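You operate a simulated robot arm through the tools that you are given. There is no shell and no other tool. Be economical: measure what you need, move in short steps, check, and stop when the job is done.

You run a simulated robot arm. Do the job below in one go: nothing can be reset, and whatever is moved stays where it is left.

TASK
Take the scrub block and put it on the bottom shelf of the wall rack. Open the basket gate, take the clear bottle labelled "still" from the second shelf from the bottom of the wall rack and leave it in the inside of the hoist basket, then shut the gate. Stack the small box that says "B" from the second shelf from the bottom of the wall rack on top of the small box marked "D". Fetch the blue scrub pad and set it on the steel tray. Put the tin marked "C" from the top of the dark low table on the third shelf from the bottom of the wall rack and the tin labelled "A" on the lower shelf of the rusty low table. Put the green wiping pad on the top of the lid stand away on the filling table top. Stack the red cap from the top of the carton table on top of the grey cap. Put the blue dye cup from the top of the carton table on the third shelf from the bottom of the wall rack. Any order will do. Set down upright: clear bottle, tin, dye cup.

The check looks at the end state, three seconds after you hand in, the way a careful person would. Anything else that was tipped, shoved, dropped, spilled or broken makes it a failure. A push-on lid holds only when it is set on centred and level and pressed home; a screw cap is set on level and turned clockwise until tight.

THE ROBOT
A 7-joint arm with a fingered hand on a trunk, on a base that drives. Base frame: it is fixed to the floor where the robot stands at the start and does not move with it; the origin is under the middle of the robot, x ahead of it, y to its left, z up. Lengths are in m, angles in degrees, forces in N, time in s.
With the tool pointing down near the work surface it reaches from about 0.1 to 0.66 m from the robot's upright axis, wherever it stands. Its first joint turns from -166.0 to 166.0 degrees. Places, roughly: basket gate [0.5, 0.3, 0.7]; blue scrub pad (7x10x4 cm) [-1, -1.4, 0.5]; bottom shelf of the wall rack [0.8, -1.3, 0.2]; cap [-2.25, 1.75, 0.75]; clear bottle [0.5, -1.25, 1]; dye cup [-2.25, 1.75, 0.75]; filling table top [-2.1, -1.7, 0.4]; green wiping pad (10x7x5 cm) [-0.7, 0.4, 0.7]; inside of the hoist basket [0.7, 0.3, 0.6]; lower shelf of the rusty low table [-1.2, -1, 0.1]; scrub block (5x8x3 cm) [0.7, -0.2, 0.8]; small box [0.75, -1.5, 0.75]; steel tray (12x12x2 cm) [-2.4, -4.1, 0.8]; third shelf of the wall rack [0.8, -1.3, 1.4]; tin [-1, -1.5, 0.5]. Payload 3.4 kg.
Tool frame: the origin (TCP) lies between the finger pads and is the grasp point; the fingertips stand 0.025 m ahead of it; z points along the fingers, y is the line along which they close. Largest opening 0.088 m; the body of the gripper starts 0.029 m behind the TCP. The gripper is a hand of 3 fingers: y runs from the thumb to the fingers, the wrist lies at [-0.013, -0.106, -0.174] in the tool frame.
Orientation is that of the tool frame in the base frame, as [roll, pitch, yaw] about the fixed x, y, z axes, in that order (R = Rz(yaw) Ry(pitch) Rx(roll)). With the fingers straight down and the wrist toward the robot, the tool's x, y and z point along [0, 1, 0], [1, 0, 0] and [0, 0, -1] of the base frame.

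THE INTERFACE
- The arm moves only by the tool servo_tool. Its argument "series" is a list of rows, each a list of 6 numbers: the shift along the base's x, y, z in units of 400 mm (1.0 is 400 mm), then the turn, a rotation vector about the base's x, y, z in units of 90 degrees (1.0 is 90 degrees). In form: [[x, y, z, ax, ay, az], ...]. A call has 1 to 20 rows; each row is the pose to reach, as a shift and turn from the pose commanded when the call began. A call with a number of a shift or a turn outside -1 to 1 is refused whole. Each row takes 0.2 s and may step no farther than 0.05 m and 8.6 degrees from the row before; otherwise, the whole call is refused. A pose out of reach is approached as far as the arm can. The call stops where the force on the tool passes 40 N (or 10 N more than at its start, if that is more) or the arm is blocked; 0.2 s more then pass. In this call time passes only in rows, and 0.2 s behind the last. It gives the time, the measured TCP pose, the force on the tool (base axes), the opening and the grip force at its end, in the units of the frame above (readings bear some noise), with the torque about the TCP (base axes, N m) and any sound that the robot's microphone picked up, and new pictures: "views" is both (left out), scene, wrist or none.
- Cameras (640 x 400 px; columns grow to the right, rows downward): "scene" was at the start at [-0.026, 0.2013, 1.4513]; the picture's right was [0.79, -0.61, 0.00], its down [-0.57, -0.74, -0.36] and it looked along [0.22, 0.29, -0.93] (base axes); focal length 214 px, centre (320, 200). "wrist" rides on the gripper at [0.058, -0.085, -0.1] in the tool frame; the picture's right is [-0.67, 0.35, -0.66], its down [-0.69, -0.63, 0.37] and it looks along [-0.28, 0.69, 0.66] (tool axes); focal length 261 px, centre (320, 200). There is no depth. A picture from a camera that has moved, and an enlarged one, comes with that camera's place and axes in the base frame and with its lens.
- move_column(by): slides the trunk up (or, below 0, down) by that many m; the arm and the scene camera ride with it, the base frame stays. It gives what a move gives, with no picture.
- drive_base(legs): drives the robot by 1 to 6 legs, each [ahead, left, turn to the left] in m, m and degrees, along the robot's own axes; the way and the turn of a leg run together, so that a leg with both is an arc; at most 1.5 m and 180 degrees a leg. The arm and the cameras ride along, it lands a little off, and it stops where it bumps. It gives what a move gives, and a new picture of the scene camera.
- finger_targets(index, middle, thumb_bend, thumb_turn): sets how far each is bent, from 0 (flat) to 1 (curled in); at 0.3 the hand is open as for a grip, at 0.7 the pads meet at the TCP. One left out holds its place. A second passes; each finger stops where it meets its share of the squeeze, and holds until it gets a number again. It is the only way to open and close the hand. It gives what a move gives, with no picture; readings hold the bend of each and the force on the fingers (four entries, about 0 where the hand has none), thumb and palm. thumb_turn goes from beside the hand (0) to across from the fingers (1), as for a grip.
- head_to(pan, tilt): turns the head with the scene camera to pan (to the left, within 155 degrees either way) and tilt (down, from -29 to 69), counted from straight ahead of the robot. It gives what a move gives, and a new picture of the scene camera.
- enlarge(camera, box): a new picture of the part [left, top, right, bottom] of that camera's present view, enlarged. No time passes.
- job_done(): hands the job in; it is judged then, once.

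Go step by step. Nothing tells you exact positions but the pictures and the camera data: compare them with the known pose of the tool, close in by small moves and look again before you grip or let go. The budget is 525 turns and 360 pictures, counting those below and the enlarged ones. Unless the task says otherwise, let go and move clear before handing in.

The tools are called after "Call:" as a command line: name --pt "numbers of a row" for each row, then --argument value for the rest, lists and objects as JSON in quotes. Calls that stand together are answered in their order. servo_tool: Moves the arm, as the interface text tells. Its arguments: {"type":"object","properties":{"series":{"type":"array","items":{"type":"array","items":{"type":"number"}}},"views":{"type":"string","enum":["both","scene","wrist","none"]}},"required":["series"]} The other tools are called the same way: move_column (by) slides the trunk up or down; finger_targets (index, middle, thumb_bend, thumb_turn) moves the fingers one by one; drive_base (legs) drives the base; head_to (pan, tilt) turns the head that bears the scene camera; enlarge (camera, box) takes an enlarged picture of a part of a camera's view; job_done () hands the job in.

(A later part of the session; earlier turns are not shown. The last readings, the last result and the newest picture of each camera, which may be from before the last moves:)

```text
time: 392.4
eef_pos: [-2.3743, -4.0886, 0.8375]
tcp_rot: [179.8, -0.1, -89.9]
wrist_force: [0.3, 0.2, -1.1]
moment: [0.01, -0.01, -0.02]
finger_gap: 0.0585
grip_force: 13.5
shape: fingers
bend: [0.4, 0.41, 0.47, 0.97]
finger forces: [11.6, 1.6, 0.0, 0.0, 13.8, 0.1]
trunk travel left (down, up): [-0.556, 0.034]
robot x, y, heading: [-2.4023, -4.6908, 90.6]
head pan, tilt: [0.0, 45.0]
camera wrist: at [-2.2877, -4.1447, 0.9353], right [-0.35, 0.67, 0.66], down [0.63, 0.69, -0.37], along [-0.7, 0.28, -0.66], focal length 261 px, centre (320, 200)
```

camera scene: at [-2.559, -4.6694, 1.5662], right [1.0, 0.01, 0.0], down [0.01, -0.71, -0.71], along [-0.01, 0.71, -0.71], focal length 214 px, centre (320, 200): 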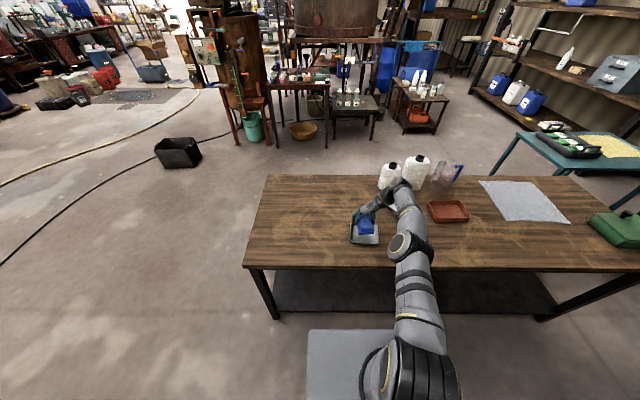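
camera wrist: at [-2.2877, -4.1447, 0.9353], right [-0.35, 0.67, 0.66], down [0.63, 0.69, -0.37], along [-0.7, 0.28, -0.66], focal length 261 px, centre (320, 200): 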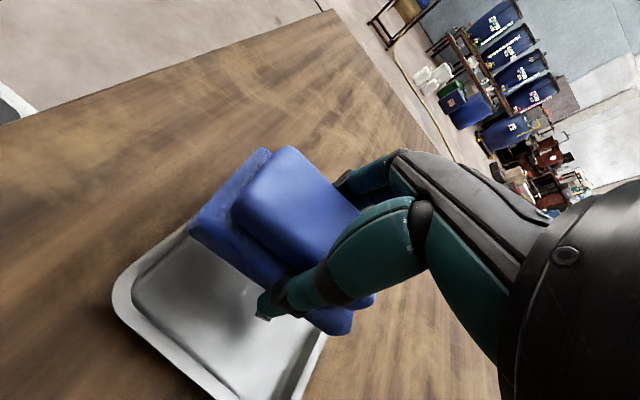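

Close enough; lower gently until it rests.

Call:
servo_tool --pt "0.01 0 -0.005 0 0 0" --views "none"

Call:
move_column --by -0.008

Call:
move_column --by -0.006

```text
time: 392.8
eef_pos: [-2.3708, -4.0894, 0.8349]
tcp_rot: [179.7, -0.2, -89.9]
wrist_force: [-0.7, 0.7, -0.9]
moment: [0.03, 0.02, -0.01]
finger_gap: 0.0587
grip_force: 13.7
shape: fingers
bend: [0.4, 0.41, 0.47, 0.97]
finger forces: [11.6, 1.7, 0.0, 0.0, 13.7, 0.0]
trunk travel left (down, up): [-0.556, 0.034]
robot x, y, heading: [-2.4017, -4.6883, 90.4]
head pan, tilt: [0.0, 45.0]
```

```text
time: 393.4
eef_pos: [-2.3703, -4.0909, 0.827]
tcp_rot: [179.6, -0.1, -89.8]
wrist_force: [-0.4, 0.1, -0.5]
moment: [-0.01, -0.01, -0.01]
finger_gap: 0.0584
grip_force: 13.2
shape: fingers
bend: [0.4, 0.41, 0.47, 0.97]
finger forces: [11.5, 1.6, 0.0, 0.0, 13.8, 0.0]
trunk travel left (down, up): [-0.548, 0.042]
robot x, y, heading: [-2.4044, -4.6886, 90.5]
head pan, tilt: [0.0, 45.0]
```

```text
time: 393.9
eef_pos: [-2.3701, -4.0893, 0.8212]
tcp_rot: [179.7, -0.1, -89.9]
wrist_force: [0.6, 0.6, -0.9]
moment: [0.03, 0.03, 0.05]
finger_gap: 0.0584
grip_force: 13.9
shape: fingers
bend: [0.4, 0.41, 0.47, 0.97]
finger forces: [11.5, 1.7, 0.0, 0.1, 13.8, 0.0]
trunk travel left (down, up): [-0.542, 0.048]
robot x, y, heading: [-2.4008, -4.6919, 90.5]
head pan, tilt: [0.0, 45.0]
```

Not touching yet (bench is a bit lower). Continue down.

Call:
move_column --by -0.012

Call:
move_column --by -0.01

Call:
servo_tool --pt "0.01 0.005 0 0 0 0" --views "wrist"

```text
time: 394.5
eef_pos: [-2.3706, -4.0905, 0.8084]
tcp_rot: [179.7, -0.1, -89.9]
wrist_force: [0.3, 0.6, -0.5]
moment: [0.02, 0.03, 0.0]
finger_gap: 0.0585
grip_force: 13.2
shape: fingers
bend: [0.4, 0.41, 0.47, 0.97]
finger forces: [11.5, 1.7, 0.0, 0.1, 13.8, 0.0]
trunk travel left (down, up): [-0.53, 0.06]
robot x, y, heading: [-2.3993, -4.6896, 90.3]
head pan, tilt: [0.0, 45.0]
```

```text
time: 395.1
eef_pos: [-2.371, -4.0898, 0.7998]
tcp_rot: [179.7, -0.2, -89.8]
wrist_force: [0.9, 1.5, 1.5]
moment: [-0.1, 0.04, 0.0]
finger_gap: 0.0586
grip_force: 14.5
shape: fingers
bend: [0.4, 0.41, 0.47, 0.97]
finger forces: [12.9, 1.6, 0.1, 0.0, 14.6, 0.0]
trunk travel left (down, up): [-0.52, 0.07]
robot x, y, heading: [-2.4014, -4.6895, 90.5]
head pan, tilt: [0.0, 45.0]
```

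```text
time: 395.5
eef_pos: [-2.3672, -4.0909, 0.7997]
tcp_rot: [179.7, -0.1, -90.0]
wrist_force: [0.0, 0.5, 1.2]
moment: [-0.06, 0.06, -0.04]
finger_gap: 0.0591
grip_force: 14.5
shape: fingers
bend: [0.4, 0.42, 0.47, 0.97]
finger forces: [13.3, 1.6, 0.0, 0.0, 14.1, 0.0]
trunk travel left (down, up): [-0.52, 0.07]
robot x, y, heading: [-2.4028, -4.6901, 90.6]
head pan, tilt: [0.0, 45.0]
camera wrist: at [-2.2807, -4.1463, 0.8976], right [-0.35, 0.67, 0.66], down [0.63, 0.69, -0.37], along [-0.7, 0.28, -0.66], focal length 261 px, centre (320, 200)
```

wrist: 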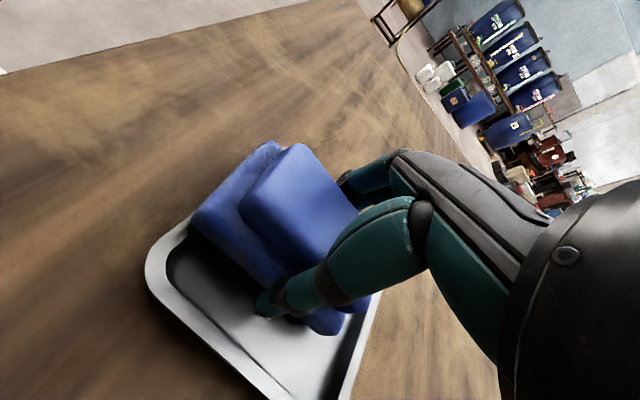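

Shift the pad 1.5 cm toward +x so it sits inside the rim.

Call:
servo_tool --pt "0 0 0.025 0 0 0" --pt "0.037 0 0.025 0 0 0" --pt "0.037 0 -0.005 0 0 0" --views "wrist"

Call:
move_column --by -0.008

```text
time: 396.3
eef_pos: [-2.3525, -4.0945, 0.804]
tcp_rot: [179.5, 0.0, -89.9]
wrist_force: [-0.1, 0.2, 5.9]
moment: [-0.01, -0.25, 0.01]
finger_gap: 0.0588
grip_force: 16.0
shape: fingers
bend: [0.4, 0.42, 0.47, 0.97]
finger forces: [11.3, 1.5, 0.0, 0.0, 19.9, 0.1]
out of reach, approached as far as the arm can: row 2, 3
trunk travel left (down, up): [-0.52, 0.07]
robot x, y, heading: [-2.3984, -4.6885, 90.6]
head pan, tilt: [0.0, 45.0]
camera wrist: at [-2.265, -4.1503, 0.902], right [-0.35, 0.67, 0.66], down [0.63, 0.69, -0.37], along [-0.7, 0.28, -0.66], focal length 261 px, centre (320, 200)
```

wrist: 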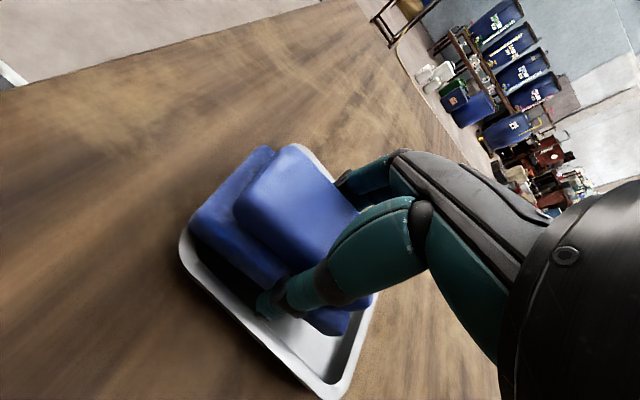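

```text
time: 396.8
eef_pos: [-2.3525, -4.0921, 0.8035]
tcp_rot: [179.3, 0.5, -90.0]
wrist_force: [-1.6, -1.6, 16.7]
moment: [-0.11, -0.68, -0.05]
finger_gap: 0.0593
grip_force: 20.7
shape: fingers
bend: [0.4, 0.42, 0.47, 0.95]
finger forces: [10.7, 1.1, 0.0, 0.0, 29.0, 0.0]
trunk travel left (down, up): [-0.513, 0.077]
robot x, y, heading: [-2.4006, -4.6864, 90.2]
head pan, tilt: [0.0, 45.0]
stopped: the force on the tool passed its limit at 44 N (the readings are from after the stop); the commanded pose is now the measured one
```

Call:
servo_tool --pt "0 0 0.015 0 0 0" --pt "-0.018 0 0.012 0 0 0" --views "none"

Call:
move_column --by -0.004

Call:
finger_targets --index 0.36 --middle 0.36 --thumb_bend 0.42

Call:
servo_tool --pt "0 0 0.02 0 0 0" --views "both"

```text
time: 397.4
eef_pos: [-2.3592, -4.0919, 0.8048]
tcp_rot: [179.6, 0.3, -90.0]
wrist_force: [0.0, 0.2, -0.6]
moment: [-0.01, -0.02, 0.0]
finger_gap: 0.0585
grip_force: 13.4
shape: fingers
bend: [0.4, 0.42, 0.47, 0.97]
finger forces: [11.8, 1.8, 0.0, 0.1, 14.2, 0.0]
trunk travel left (down, up): [-0.513, 0.077]
robot x, y, heading: [-2.401, -4.69, 90.6]
head pan, tilt: [0.0, 45.0]
```

```text
time: 397.9
eef_pos: [-2.3596, -4.0928, 0.8024]
tcp_rot: [179.5, 0.5, -90.0]
wrist_force: [0.6, 1.1, 0.5]
moment: [-0.05, 0.04, -0.01]
finger_gap: 0.0586
grip_force: 15.3
shape: fingers
bend: [0.4, 0.42, 0.47, 0.97]
finger forces: [12.9, 1.6, 0.0, 0.1, 14.6, 0.0]
trunk travel left (down, up): [-0.509, 0.081]
robot x, y, heading: [-2.4046, -4.6901, 90.6]
head pan, tilt: [0.0, 45.0]
```

```text
time: 398.9
eef_pos: [-2.3595, -4.0915, 0.8013]
tcp_rot: [179.6, 0.4, -90.1]
wrist_force: [-0.1, 1.1, -0.1]
moment: [-0.01, 0.01, 0.01]
finger_gap: 0.0655
grip_force: 0.0
shape: fingers
bend: [0.36, 0.36, 0.42, 0.97]
finger forces: [0.0, 0.1, 0.0, 0.0, 0.2, 0.0]
trunk travel left (down, up): [-0.509, 0.081]
robot x, y, heading: [-2.401, -4.6887, 90.5]
head pan, tilt: [0.0, 45.0]
```

```text
time: 399.3
eef_pos: [-2.3606, -4.0914, 0.808]
tcp_rot: [179.5, 0.4, -89.9]
wrist_force: [0.0, 0.9, -0.2]
moment: [-0.06, -0.01, -0.01]
finger_gap: 0.0661
grip_force: 0.1
shape: fingers
bend: [0.36, 0.36, 0.42, 0.97]
finger forces: [0.1, 0.1, 0.1, 0.0, 0.0, 0.0]
trunk travel left (down, up): [-0.509, 0.081]
robot x, y, heading: [-2.4018, -4.6911, 90.4]
head pan, tilt: [0.0, 45.0]
camera scene: at [-2.5591, -4.6707, 1.4896], right [1.0, 0.01, 0.0], down [0.01, -0.71, -0.71], along [-0.01, 0.71, -0.71], focal length 214 px, centre (320, 200)
camera wrist: at [-2.2726, -4.149, 0.907], right [-0.34, 0.67, 0.66], down [0.63, 0.69, -0.37], along [-0.7, 0.29, -0.65], focal length 261 px, centre (320, 200)
```

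scene: 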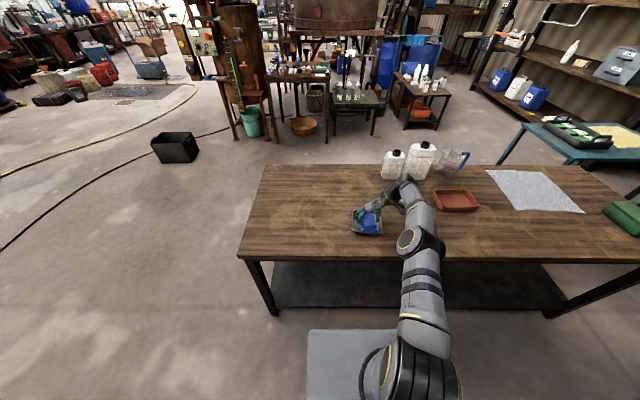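
wrist: 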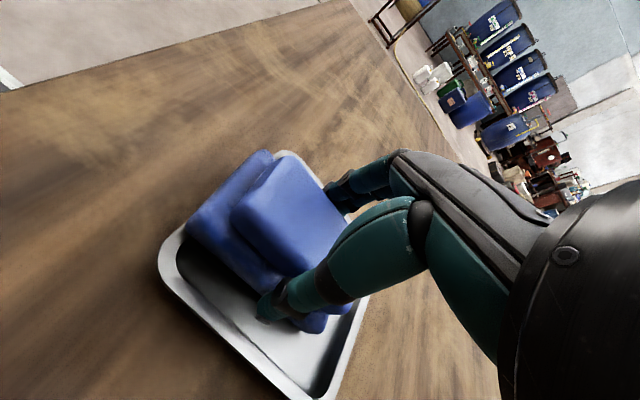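

Call:
servo_tool --pt "0 0 0.05 0 0 0" --pt "0 0 0.12 0 0 0" --pt "-0.02 -0.05 0.22 0 0 0" --pt "-0.06 -0.12 0.3 0 0 0" --pt "-0.12 -0.2 0.36 0 0 0" --views "both"

Call:
enlarge --camera "scene" --box '[310, 160, 470, 260]'

```text
time: 400.5
eef_pos: [-2.4065, -4.1728, 0.9542]
tcp_rot: [179.5, 0.3, -90.1]
wrist_force: [0.0, 0.0, -0.1]
moment: [-0.02, -0.02, 0.01]
finger_gap: 0.0659
grip_force: 0.0
shape: fingers
bend: [0.36, 0.36, 0.42, 0.97]
finger forces: [0.0, 0.0, 0.1, 0.0, 0.0, 0.0]
trunk travel left (down, up): [-0.509, 0.081]
robot x, y, heading: [-2.4008, -4.6907, 90.2]
head pan, tilt: [0.0, 45.0]
camera scene: at [-2.5593, -4.6711, 1.4895], right [1.0, 0.01, 0.0], down [0.01, -0.71, -0.71], along [-0.01, 0.71, -0.71], focal length 214 px, centre (320, 200)
camera wrist: at [-2.3206, -4.2286, 1.0515], right [-0.34, 0.67, 0.66], down [0.63, 0.69, -0.37], along [-0.7, 0.29, -0.65], focal length 261 px, centre (320, 200)
```

scene: 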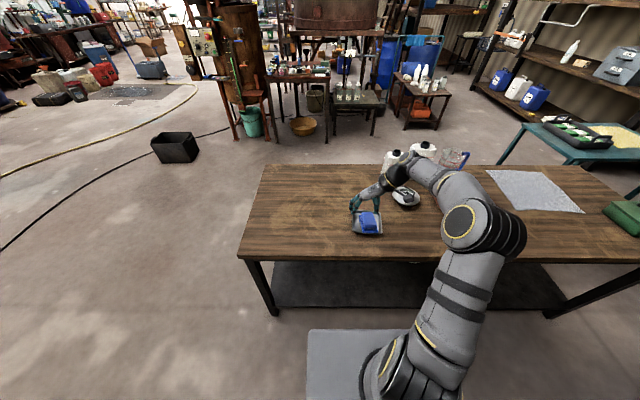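
wrist: 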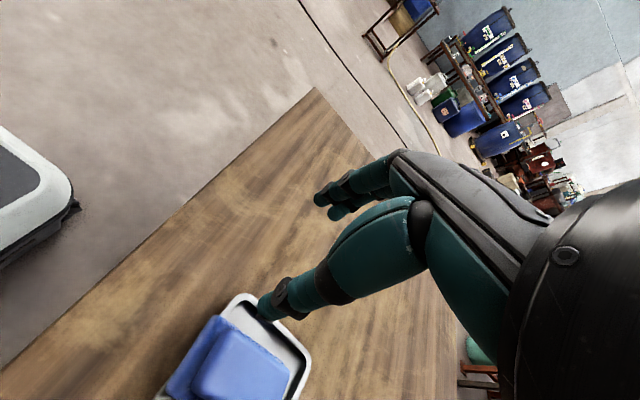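

```text
4.00 times, centred on (390, 210) of scene
camera zoom: at [-2.5593, -4.6711, 1.4895], right [1.0, 0.01, 0.0], down [0.01, -0.71, -0.71], along [-0.01, 0.71, -0.71], focal length 858 px, centre (40, 160)
```

zoom: 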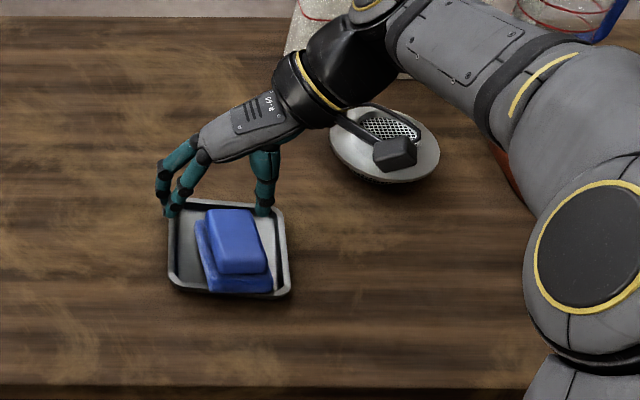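

The blue pad lies inside the steel tray. Next: tins. Drive back around the bench to the -y side of the dark table.

Call:
drive_base --legs '[[-0.12, 0, 0], [0, 1.0, 0], [1.0, 0, 0], [0.9, 0, 0], [0, -1.5, 0], [0, -0.7, 0]]'

Call:
head_to --pan 0 --tilt 35

```text
time: 426.1
eef_pos: [-1.1978, -2.3989, 0.9536]
tcp_rot: [179.5, 0.5, -89.8]
wrist_force: [0.7, -0.3, -0.8]
moment: [0.01, 0.0, -0.04]
finger_gap: 0.0657
grip_force: 0.0
shape: fingers
bend: [0.36, 0.36, 0.42, 0.97]
finger forces: [0.0, 0.0, 0.1, 0.1, 0.0, 0.0]
trunk travel left (down, up): [-0.509, 0.081]
robot x, y, heading: [-1.1911, -2.9188, 90.7]
head pan, tilt: [0.0, 45.0]
camera scene: at [-1.347, -2.8997, 1.4895], right [1.0, 0.01, 0.0], down [0.01, -0.71, -0.71], along [-0.01, 0.71, -0.71], focal length 214 px, centre (320, 200)
```

scene: 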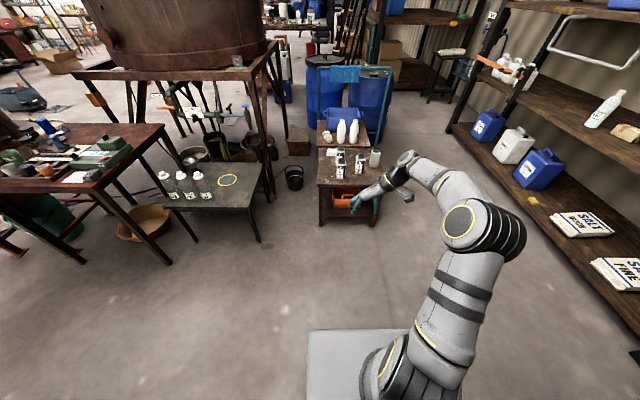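

```text
time: 426.8
eef_pos: [-1.1962, -2.3997, 0.9536]
tcp_rot: [179.6, 0.4, -89.9]
wrist_force: [-0.6, 0.1, -0.3]
moment: [-0.03, 0.0, -0.02]
finger_gap: 0.0656
grip_force: 0.1
shape: fingers
bend: [0.36, 0.36, 0.42, 0.97]
finger forces: [0.0, 0.0, 0.0, 0.0, 0.0, 0.0]
trunk travel left (down, up): [-0.509, 0.081]
robot x, y, heading: [-1.1903, -2.9154, 90.7]
head pan, tilt: [0.0, 35.0]
camera scene: at [-1.3469, -2.8929, 1.5043], right [1.0, 0.01, 0.0], down [0.01, -0.57, -0.82], along [-0.01, 0.82, -0.57], focal length 214 px, centre (320, 200)
```

scene: 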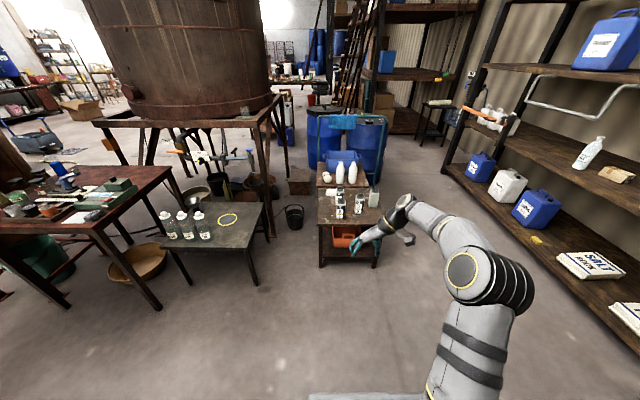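

Call:
drive_base --legs '[[0.72, -0.2, 0]]'

Call:
head_to --pan -10 --tilt 50

Call:
servo_tool --pt "0 0 0.01 0 0 0" --views "wrist"

```text
time: 428.4
eef_pos: [-1.1611, -2.2761, 0.9519]
tcp_rot: [179.6, 0.2, -92.0]
wrist_force: [1.1, 0.8, -1.2]
moment: [0.01, -0.02, -0.01]
finger_gap: 0.0656
grip_force: 0.2
shape: fingers
bend: [0.36, 0.36, 0.42, 0.97]
finger forces: [0.0, 0.1, 0.0, 0.0, 0.0, 0.0]
trunk travel left (down, up): [-0.509, 0.081]
robot x, y, heading: [-1.1736, -2.7939, 88.6]
head pan, tilt: [0.0, 35.0]
stopped in leg 1: the robot was blocked; the commanded pose is now the measured one
camera scene: at [-1.3303, -2.7631, 1.5043], right [1.0, -0.03, 0.0], down [-0.01, -0.57, -0.82], along [0.02, 0.82, -0.57], focal length 214 px, centre (320, 200)
```

scene: 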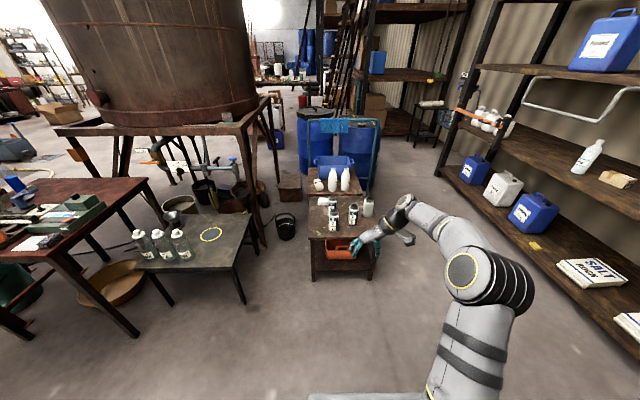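

```text
time: 429.2
eef_pos: [-1.1608, -2.2745, 0.952]
tcp_rot: [179.5, 0.2, -92.0]
wrist_force: [0.2, 0.1, -0.2]
moment: [-0.02, -0.01, 0.03]
finger_gap: 0.0657
grip_force: 0.0
shape: fingers
bend: [0.36, 0.36, 0.42, 0.97]
finger forces: [0.0, 0.1, 0.0, 0.0, 0.1, 0.0]
trunk travel left (down, up): [-0.509, 0.081]
robot x, y, heading: [-1.1712, -2.7952, 88.4]
head pan, tilt: [-10.0, 50.0]
camera scene: at [-1.3165, -2.775, 1.4827], right [0.98, -0.2, 0.0], down [-0.15, -0.75, -0.64], along [0.13, 0.63, -0.77], focal length 214 px, centre (320, 200)
```

scene: 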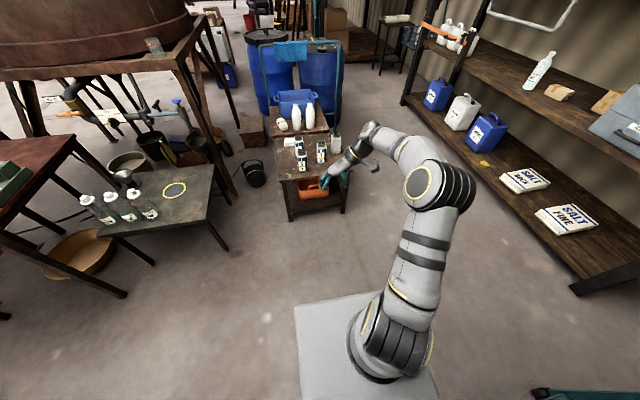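

```text
time: 429.6
eef_pos: [-1.1597, -2.2749, 0.9572]
tcp_rot: [179.4, 0.3, -92.0]
wrist_force: [-0.6, -0.6, -0.2]
moment: [0.0, -0.01, 0.01]
finger_gap: 0.0656
grip_force: 0.1
shape: fingers
bend: [0.36, 0.36, 0.42, 0.97]
finger forces: [0.0, 0.0, 0.0, 0.0, 0.0, 0.0]
trunk travel left (down, up): [-0.509, 0.081]
robot x, y, heading: [-1.1721, -2.7915, 88.5]
head pan, tilt: [-10.0, 50.0]
camera wrist: at [-1.0753, -2.3346, 1.0543], right [-0.32, 0.68, 0.66], down [0.65, 0.66, -0.37], along [-0.69, 0.31, -0.65], focal length 261 px, centre (320, 200)
```

wrist: 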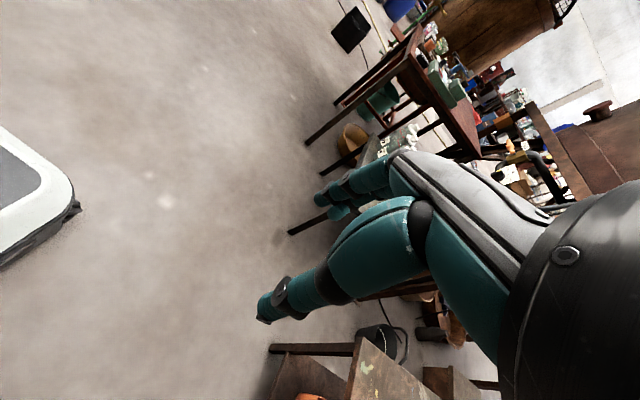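

Likely brushed the teal cart behind on the right. Move left, then check it.

Call:
drive_base --legs '[[0.02, 0.12, 0]]'

Call:
head_to --pan -135 --tilt 45

```text
time: 430.8
eef_pos: [-1.2798, -2.2516, 0.9568]
tcp_rot: [179.5, 0.3, -92.0]
wrist_force: [0.8, 0.0, -0.1]
moment: [0.03, 0.0, 0.02]
finger_gap: 0.0658
grip_force: 0.0
shape: fingers
bend: [0.36, 0.36, 0.42, 0.97]
finger forces: [0.0, 0.0, 0.0, 0.0, 0.0, 0.0]
trunk travel left (down, up): [-0.509, 0.081]
robot x, y, heading: [-1.2921, -2.77, 88.6]
head pan, tilt: [-10.0, 50.0]
camera scene: at [-1.4359, -2.7517, 1.4826], right [0.98, -0.2, 0.0], down [-0.15, -0.75, -0.64], along [0.13, 0.63, -0.77], focal length 214 px, centre (320, 200)
```

scene: 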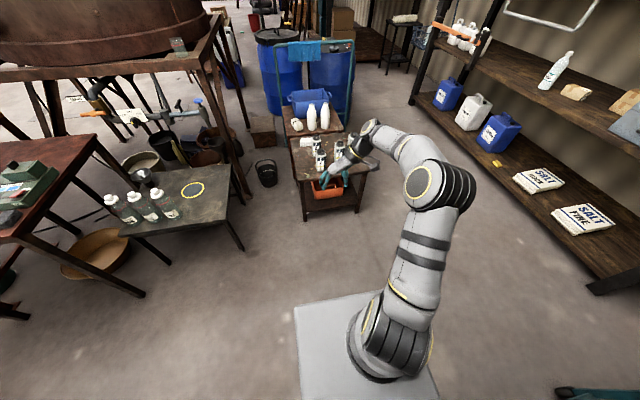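

```text
time: 432.9
eef_pos: [-1.2793, -2.2504, 0.9564]
tcp_rot: [179.5, 0.3, -92.0]
wrist_force: [-0.9, -0.4, -0.3]
moment: [0.0, 0.0, -0.01]
finger_gap: 0.0656
grip_force: 0.1
shape: fingers
bend: [0.36, 0.36, 0.42, 0.97]
finger forces: [0.0, 0.0, 0.0, 0.0, 0.0, 0.0]
trunk travel left (down, up): [-0.509, 0.081]
robot x, y, heading: [-1.2902, -2.7714, 88.7]
head pan, tilt: [-135.0, 45.0]
camera scene: at [-1.3945, -2.8862, 1.4896], right [-0.72, -0.69, 0.0], down [-0.49, 0.51, -0.71], along [0.49, -0.51, -0.71], focal length 214 px, centre (320, 200)
```

scene: 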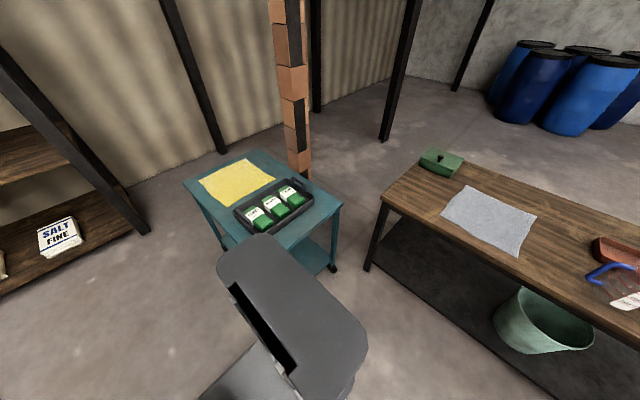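

Cart unmoved. Continue ahead, then right.

Call:
drive_base --legs '[[0.6, 0, 1], [0, -0.3, 0]]'

Call:
head_to --pan -10 --tilt 50

Call:
servo_tool --pt "0 0 0.01 0 0 0" --views "wrist"

```text
time: 437.9
eef_pos: [-0.9783, -1.6526, 0.9567]
tcp_rot: [179.6, 0.4, -91.1]
wrist_force: [0.7, 0.0, 0.7]
moment: [-0.02, 0.02, -0.02]
finger_gap: 0.0656
grip_force: 0.1
shape: fingers
bend: [0.36, 0.36, 0.42, 0.97]
finger forces: [0.0, 0.0, 0.1, 0.1, 0.1, 0.0]
trunk travel left (down, up): [-0.509, 0.081]
robot x, y, heading: [-0.9797, -2.1698, 89.5]
head pan, tilt: [-135.0, 45.0]
camera scene: at [-1.0818, -2.2901, 1.4896], right [-0.71, -0.7, 0.0], down [-0.5, 0.5, -0.71], along [0.5, -0.5, -0.71], focal length 214 px, centre (320, 200)
```

scene: 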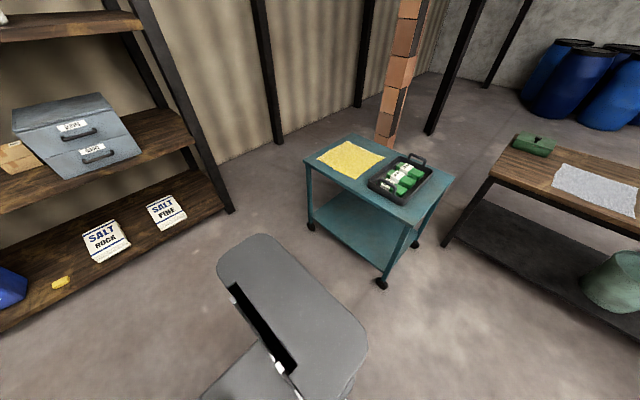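

```text
time: 440.0
eef_pos: [-0.9773, -1.6539, 0.9568]
tcp_rot: [179.5, 0.3, -91.1]
wrist_force: [0.0, -0.3, 0.3]
moment: [-0.01, 0.0, 0.01]
finger_gap: 0.0657
grip_force: 0.0
shape: fingers
bend: [0.36, 0.36, 0.42, 0.97]
finger forces: [0.1, 0.1, 0.1, 0.0, 0.1, 0.0]
trunk travel left (down, up): [-0.509, 0.081]
robot x, y, heading: [-0.981, -2.1743, 89.5]
head pan, tilt: [-10.0, 50.0]
camera scene: at [-1.1252, -2.1564, 1.4827], right [0.98, -0.18, 0.0], down [-0.14, -0.75, -0.64], along [0.12, 0.63, -0.77], focal length 214 px, centre (320, 200)
```

scene: 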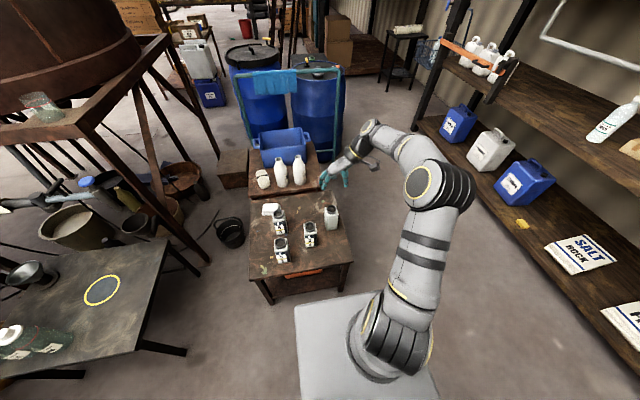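

```text
time: 440.4
eef_pos: [-0.976, -1.6537, 0.9601]
tcp_rot: [179.5, 0.2, -91.1]
wrist_force: [-0.2, -1.4, 0.0]
moment: [0.03, 0.05, -0.01]
finger_gap: 0.0657
grip_force: 0.0
shape: fingers
bend: [0.36, 0.36, 0.42, 0.97]
finger forces: [0.1, 0.0, 0.0, 0.1, 0.1, 0.1]
trunk travel left (down, up): [-0.509, 0.081]
robot x, y, heading: [-0.9793, -2.1696, 89.5]
head pan, tilt: [-10.0, 50.0]
camera wrist: at [-0.8914, -1.7117, 1.0581], right [-0.33, 0.67, 0.66], down [0.64, 0.68, -0.37], along [-0.69, 0.3, -0.65], focal length 261 px, centre (320, 200)
```

wrist: 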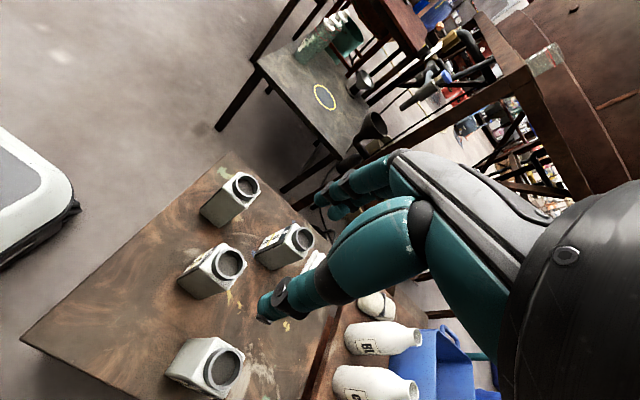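

Call:
enlarge --camera "scene" --box '[240, 180, 360, 290]'

Call:
enlarge --camera "wrist" --box '[140, 150, 340, 400]'

```text
3.64 times, centred on (300, 235) of scene
camera zoom: at [-1.1252, -2.1564, 1.4827], right [0.98, -0.18, 0.0], down [-0.14, -0.75, -0.64], along [0.12, 0.63, -0.77], focal length 780 px, centre (393, 73)
```

zoom: 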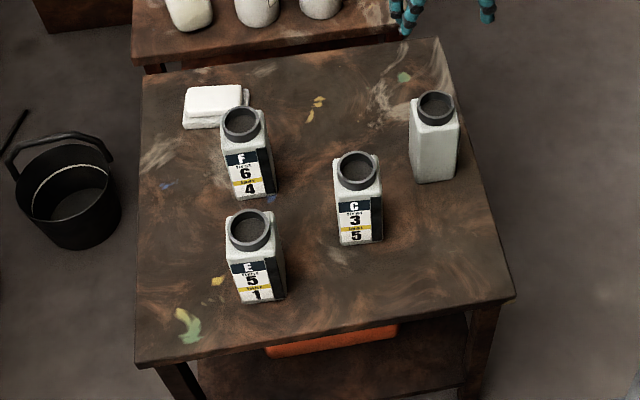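

```text
1.60 times, centred on (240, 275) of wrist
camera zoom: at [-0.8914, -1.7117, 1.0581], right [-0.33, 0.67, 0.66], down [0.64, 0.68, -0.37], along [-0.69, 0.3, -0.65], focal length 417 px, centre (448, 80)
```

zoom: 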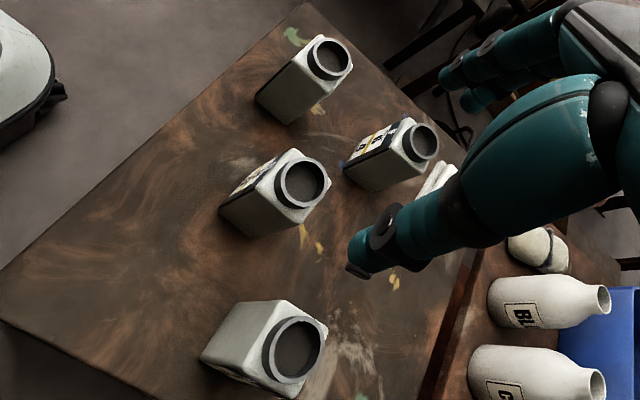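

C confirmed (front-middle), A on the right. The hand is already sideways, so I'll pitch it to horizontal (pointing +y), staying high.

Call:
finger_targets --index 0.2 --middle 0.2 --thumb_bend 0.2

Call:
servo_tool --pt "0 0 0 0.09 0 0" --pt "0 0 0 0.18 0 0" --pt "0 0 0 0.27 0 0" --pt "0 0 0 0.36 0 0" --pt "0 0 0 0.45 0 0" --pt "0 0 0 0.54 0 0" --pt "0 0 0 0.63 0 0" --pt "0 0 0 0.72 0 0" --pt "0 0 0 0.81 0 0" --pt "0 0 0 0.9 0 0" --pt "0 0 0 0.995 0 0" --views "scene"

```text
time: 441.4
eef_pos: [-0.9768, -1.6535, 0.9595]
tcp_rot: [179.5, 0.4, -91.1]
wrist_force: [-0.3, -0.5, 0.2]
moment: [0.03, -0.01, 0.02]
finger_gap: 0.1032
grip_force: 0.0
shape: fingers
bend: [0.2, 0.2, 0.2, 0.97]
finger forces: [0.0, 0.1, 0.1, 0.0, 0.0, 0.0]
trunk travel left (down, up): [-0.509, 0.081]
robot x, y, heading: [-0.9822, -2.1735, 89.5]
head pan, tilt: [-10.0, 50.0]
```

```text
time: 443.8
eef_pos: [-0.9767, -1.6532, 0.9618]
tcp_rot: [94.4, 88.8, -175.2]
wrist_force: [-0.7, 0.0, 0.3]
moment: [-0.02, -0.05, 0.01]
finger_gap: 0.1034
grip_force: 0.0
shape: fingers
bend: [0.2, 0.2, 0.2, 0.97]
finger forces: [0.0, 0.1, 0.1, 0.0, 0.1, 0.0]
trunk travel left (down, up): [-0.509, 0.081]
robot x, y, heading: [-0.98, -2.1728, 89.5]
head pan, tilt: [-10.0, 50.0]
camera scene: at [-1.1253, -2.1564, 1.4827], right [0.98, -0.18, 0.0], down [-0.14, -0.75, -0.64], along [0.12, 0.63, -0.77], focal length 214 px, centre (320, 200)
```

scene: 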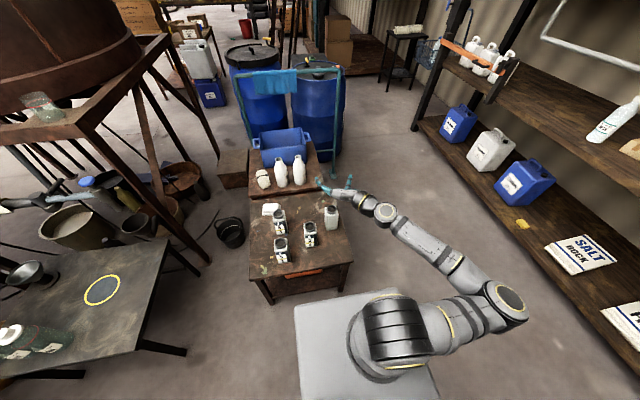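

Call:
servo_tool --pt "0.03 -0.05 0 0 0 0" --pt "0.065 -0.09 -0.01 0 0 -0.004" --views "none"

Call:
move_column --by -0.385

Call:
servo_tool --pt "0 0 0.001 0 0 0" --views "both"

Call:
enlarge --camera "scene" --box '[240, 160, 420, 290]'

```text
time: 444.4
eef_pos: [-0.9515, -1.6896, 0.9579]
tcp_rot: [92.3, 88.9, -177.6]
wrist_force: [0.6, -0.2, -0.7]
moment: [0.02, 0.0, -0.02]
finger_gap: 0.1035
grip_force: 0.0
shape: fingers
bend: [0.2, 0.2, 0.2, 0.97]
finger forces: [0.0, 0.1, 0.1, 0.0, 0.0, 0.0]
trunk travel left (down, up): [-0.509, 0.081]
robot x, y, heading: [-0.9822, -2.1707, 89.6]
head pan, tilt: [-10.0, 50.0]
```

```text
time: 448.1
eef_pos: [-0.9519, -1.6893, 0.5722]
tcp_rot: [99.4, 88.8, -170.4]
wrist_force: [0.1, 0.3, 0.0]
moment: [-0.04, 0.02, 0.02]
finger_gap: 0.1033
grip_force: 0.0
shape: fingers
bend: [0.2, 0.2, 0.2, 0.97]
finger forces: [0.0, 0.0, 0.0, 0.0, 0.0, 0.0]
trunk travel left (down, up): [-0.124, 0.466]
robot x, y, heading: [-0.9789, -2.1715, 89.2]
head pan, tilt: [-10.0, 50.0]
```

```text
time: 448.5
eef_pos: [-0.9514, -1.6896, 0.573]
tcp_rot: [95.5, 88.9, -174.3]
wrist_force: [0.1, 0.0, -0.5]
moment: [-0.01, 0.0, -0.02]
finger_gap: 0.1034
grip_force: 0.0
shape: fingers
bend: [0.2, 0.2, 0.2, 0.97]
finger forces: [0.0, 0.0, 0.0, 0.0, 0.0, 0.0]
trunk travel left (down, up): [-0.124, 0.466]
robot x, y, heading: [-0.9815, -2.1769, 89.6]
head pan, tilt: [-10.0, 50.0]
camera scene: at [-1.1252, -2.1565, 1.0977], right [0.98, -0.18, 0.0], down [-0.14, -0.75, -0.64], along [0.12, 0.63, -0.77], focal length 214 px, centre (320, 200)
camera wrist: at [-0.8659, -1.7873, 0.513], right [-0.33, -0.65, 0.68], down [0.64, 0.37, 0.67], along [-0.69, 0.66, 0.3], focal length 261 px, centre (320, 200)
```

scene: 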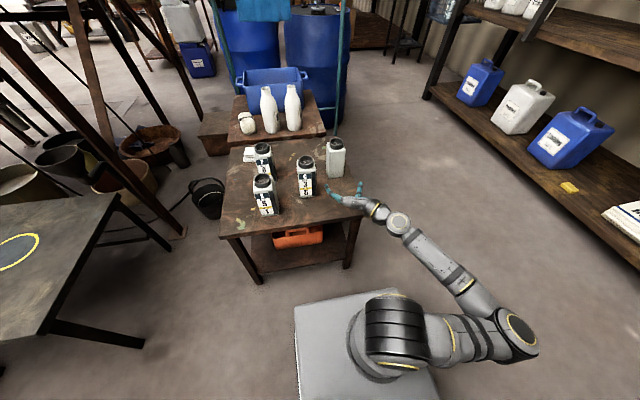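
wrist: 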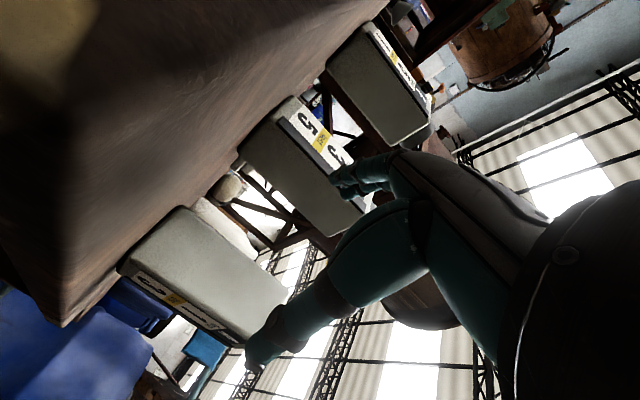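

```text
3.08 times, centred on (330, 225) of scene
camera zoom: at [-1.1252, -2.1565, 1.0977], right [0.98, -0.18, 0.0], down [-0.14, -0.75, -0.64], along [0.12, 0.63, -0.77], focal length 660 px, centre (289, 123)
```

zoom: 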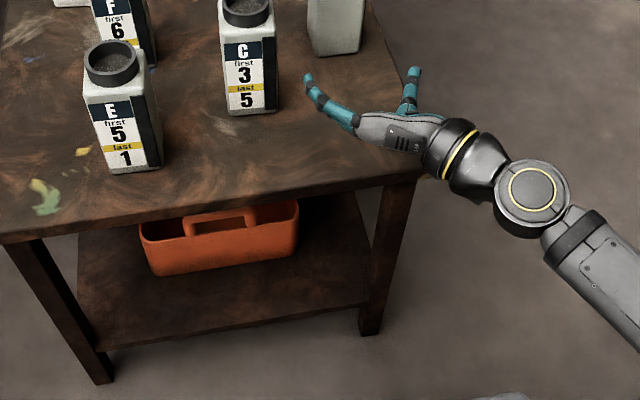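

Call:
servo_tool --pt "0.01 0 0.06 0 0 0" --pt "0.01 0.1 0.06 0 0 0" --pt "0.01 0.2 0.06 0 0 0" --pt "0.01 0.3 0.06 0 0 0" --pt "0.01 0.352 0.06 0 0 0" --views "both"

Call:
enlarge --camera "scene" --box '[240, 110, 420, 240]'

```text
time: 449.7
eef_pos: [-0.9462, -1.5481, 0.598]
tcp_rot: [96.4, 88.9, -173.5]
wrist_force: [-0.1, -0.6, 0.1]
moment: [0.05, -0.03, 0.02]
finger_gap: 0.1034
grip_force: 0.0
shape: fingers
bend: [0.2, 0.2, 0.2, 0.97]
finger forces: [0.0, 0.0, 0.0, 0.0, 0.0, 0.1]
trunk travel left (down, up): [-0.124, 0.466]
robot x, y, heading: [-0.9828, -2.1709, 89.6]
head pan, tilt: [-10.0, 50.0]
camera scene: at [-1.1252, -2.1565, 1.0977], right [0.98, -0.18, 0.0], down [-0.14, -0.75, -0.64], along [0.12, 0.63, -0.77], focal length 214 px, centre (320, 200)
camera wrist: at [-0.8616, -1.6462, 0.5371], right [-0.33, -0.65, 0.68], down [0.64, 0.37, 0.67], along [-0.69, 0.66, 0.3], focal length 261 px, centre (320, 200)
```

scene: 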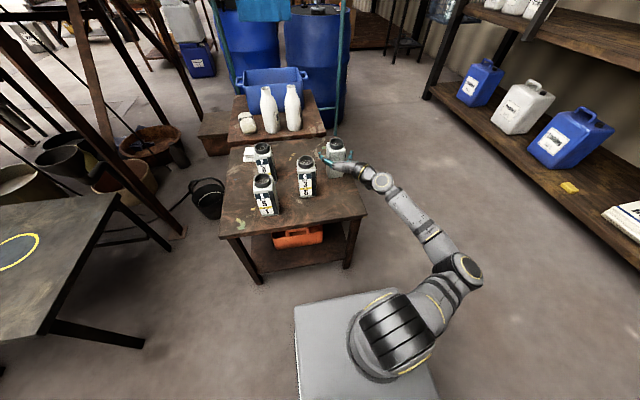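
wrist: 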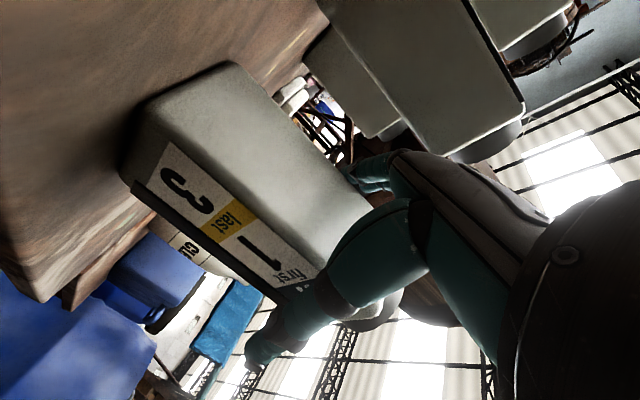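

```text
3.08 times, centred on (330, 175) of scene
camera zoom: at [-1.1252, -2.1565, 1.0977], right [0.98, -0.18, 0.0], down [-0.14, -0.75, -0.64], along [0.12, 0.63, -0.77], focal length 660 px, centre (289, 277)
```

zoom: 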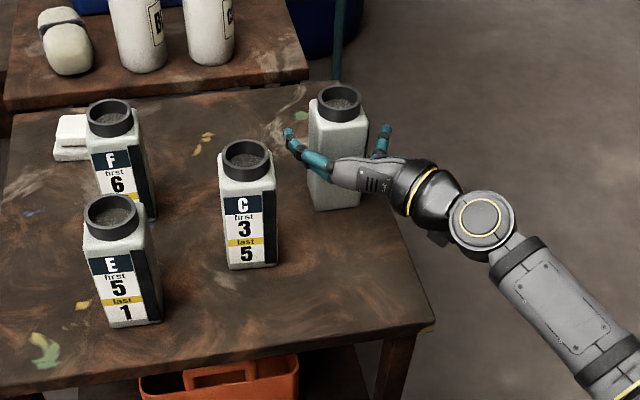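

Nicely straddled. Close and lift.

Call:
finger_targets --index 0.55 --middle 0.55 --thumb_bend 0.55

Call:
servo_tool --pt "0 0 0.04 0 0 0" --pt "0 0 0.1 0 0 0" --pt "0 0 0.2 0 0 0" --views "both"

```text
time: 450.7
eef_pos: [-0.947, -1.5483, 0.5979]
tcp_rot: [96.8, 88.8, -173.2]
wrist_force: [-0.5, 0.3, 2.0]
moment: [0.01, -0.04, 0.0]
finger_gap: 0.0596
grip_force: 23.3
shape: fingers
bend: [0.41, 0.48, 0.46, 0.97]
finger forces: [16.6, 6.0, 0.1, 0.0, 23.2, 0.0]
trunk travel left (down, up): [-0.124, 0.466]
robot x, y, heading: [-0.9808, -2.1741, 89.7]
head pan, tilt: [-10.0, 50.0]
```

```text
time: 451.5
eef_pos: [-0.9458, -1.5494, 0.6778]
tcp_rot: [102.3, 88.8, -167.6]
wrist_force: [0.0, 0.2, -0.5]
moment: [-0.01, 0.01, -0.02]
finger_gap: 0.0595
grip_force: 23.0
shape: fingers
bend: [0.41, 0.48, 0.46, 0.96]
finger forces: [16.3, 5.7, 0.1, 0.1, 23.4, 0.0]
trunk travel left (down, up): [-0.124, 0.466]
robot x, y, heading: [-0.9834, -2.1715, 89.4]
head pan, tilt: [-10.0, 50.0]
camera scene: at [-1.1251, -2.1562, 1.0976], right [0.98, -0.18, 0.0], down [-0.14, -0.75, -0.64], along [0.12, 0.63, -0.77], focal length 214 px, centre (320, 200)
camera wrist: at [-0.8612, -1.6475, 0.6176], right [-0.33, -0.65, 0.68], down [0.64, 0.37, 0.67], along [-0.69, 0.66, 0.3], focal length 261 px, centre (320, 200)
```

scene: 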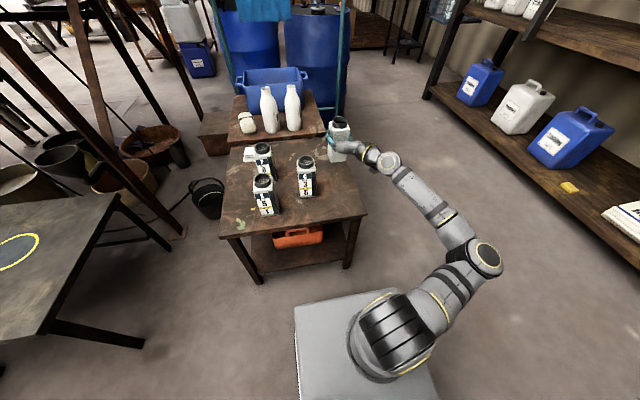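
wrist: 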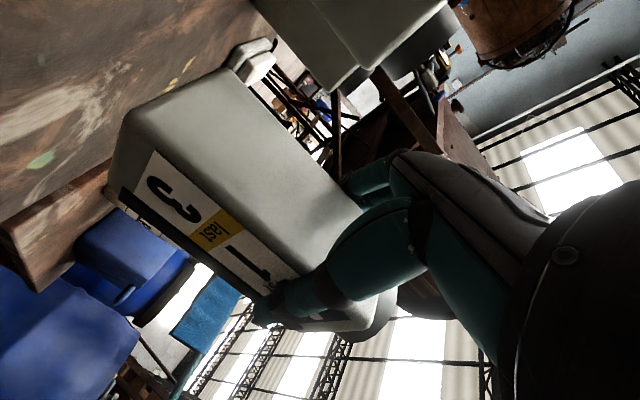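

Tin A held upright. Raise, back off, and go around to the front (+x) of the rusty table.

Call:
move_column --by 0.15

Call:
drive_base --legs '[[-0.13, 0, 0], [0, -0.75, 0], [0, 0, 90], [0, -1.05, 0]]'

Call:
head_to --pan 0 --tilt 45

```text
time: 453.2
eef_pos: [-0.9467, -1.5504, 0.828]
tcp_rot: [101.1, 88.9, -168.7]
wrist_force: [-0.1, 0.0, -0.6]
moment: [0.01, 0.03, -0.01]
finger_gap: 0.0594
grip_force: 22.7
shape: fingers
bend: [0.41, 0.48, 0.46, 0.96]
finger forces: [16.2, 5.7, 0.0, 0.0, 23.5, 0.0]
trunk travel left (down, up): [-0.274, 0.316]
robot x, y, heading: [-0.9774, -2.1723, 89.5]
head pan, tilt: [-10.0, 50.0]
```

```text
time: 467.0
eef_pos: [-0.8716, -1.2415, 0.8271]
tcp_rot: [98.7, 89.0, -80.0]
wrist_force: [-0.8, -1.4, -0.8]
moment: [-0.02, 0.0, -0.02]
finger_gap: 0.0592
grip_force: 21.9
shape: fingers
bend: [0.42, 0.48, 0.46, 0.96]
finger forces: [15.8, 5.6, 0.0, 0.0, 22.7, 0.0]
trunk travel left (down, up): [-0.274, 0.316]
robot x, y, heading: [-0.249, -1.2617, -179.0]
head pan, tilt: [-10.0, 50.0]
camera scene: at [-0.2626, -1.4081, 1.2477], right [0.16, 0.99, 0.0], down [0.76, -0.12, -0.64], along [-0.63, 0.1, -0.77], focal length 214 px, centre (320, 200)
```

scene: 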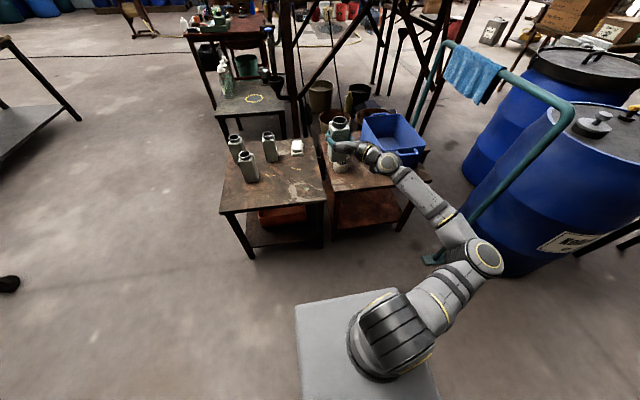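

```text
time: 467.8
eef_pos: [-0.8714, -1.2423, 0.8273]
tcp_rot: [102.3, 88.9, -76.4]
wrist_force: [-0.3, -0.3, -0.6]
moment: [-0.01, -0.01, 0.0]
finger_gap: 0.0592
grip_force: 22.1
shape: fingers
bend: [0.42, 0.48, 0.46, 0.96]
finger forces: [15.8, 5.6, 0.1, 0.0, 22.7, 0.1]
trunk travel left (down, up): [-0.274, 0.316]
robot x, y, heading: [-0.2487, -1.2621, -179.1]
head pan, tilt: [0.0, 45.0]
camera scene: at [-0.2679, -1.4215, 1.2546], right [-0.01, 1.0, 0.0], down [0.71, 0.01, -0.71], along [-0.71, -0.01, -0.71], focal length 214 px, centre (320, 200)
```

scene: 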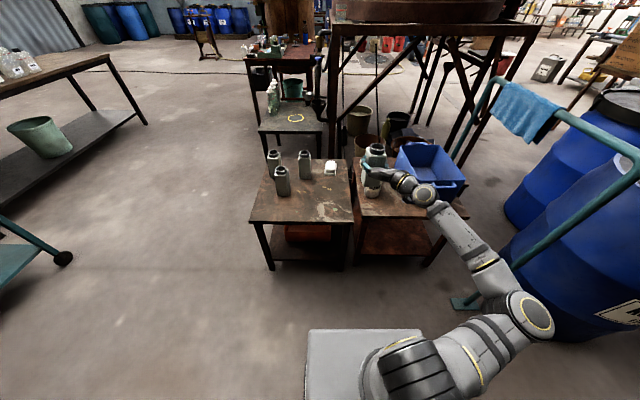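

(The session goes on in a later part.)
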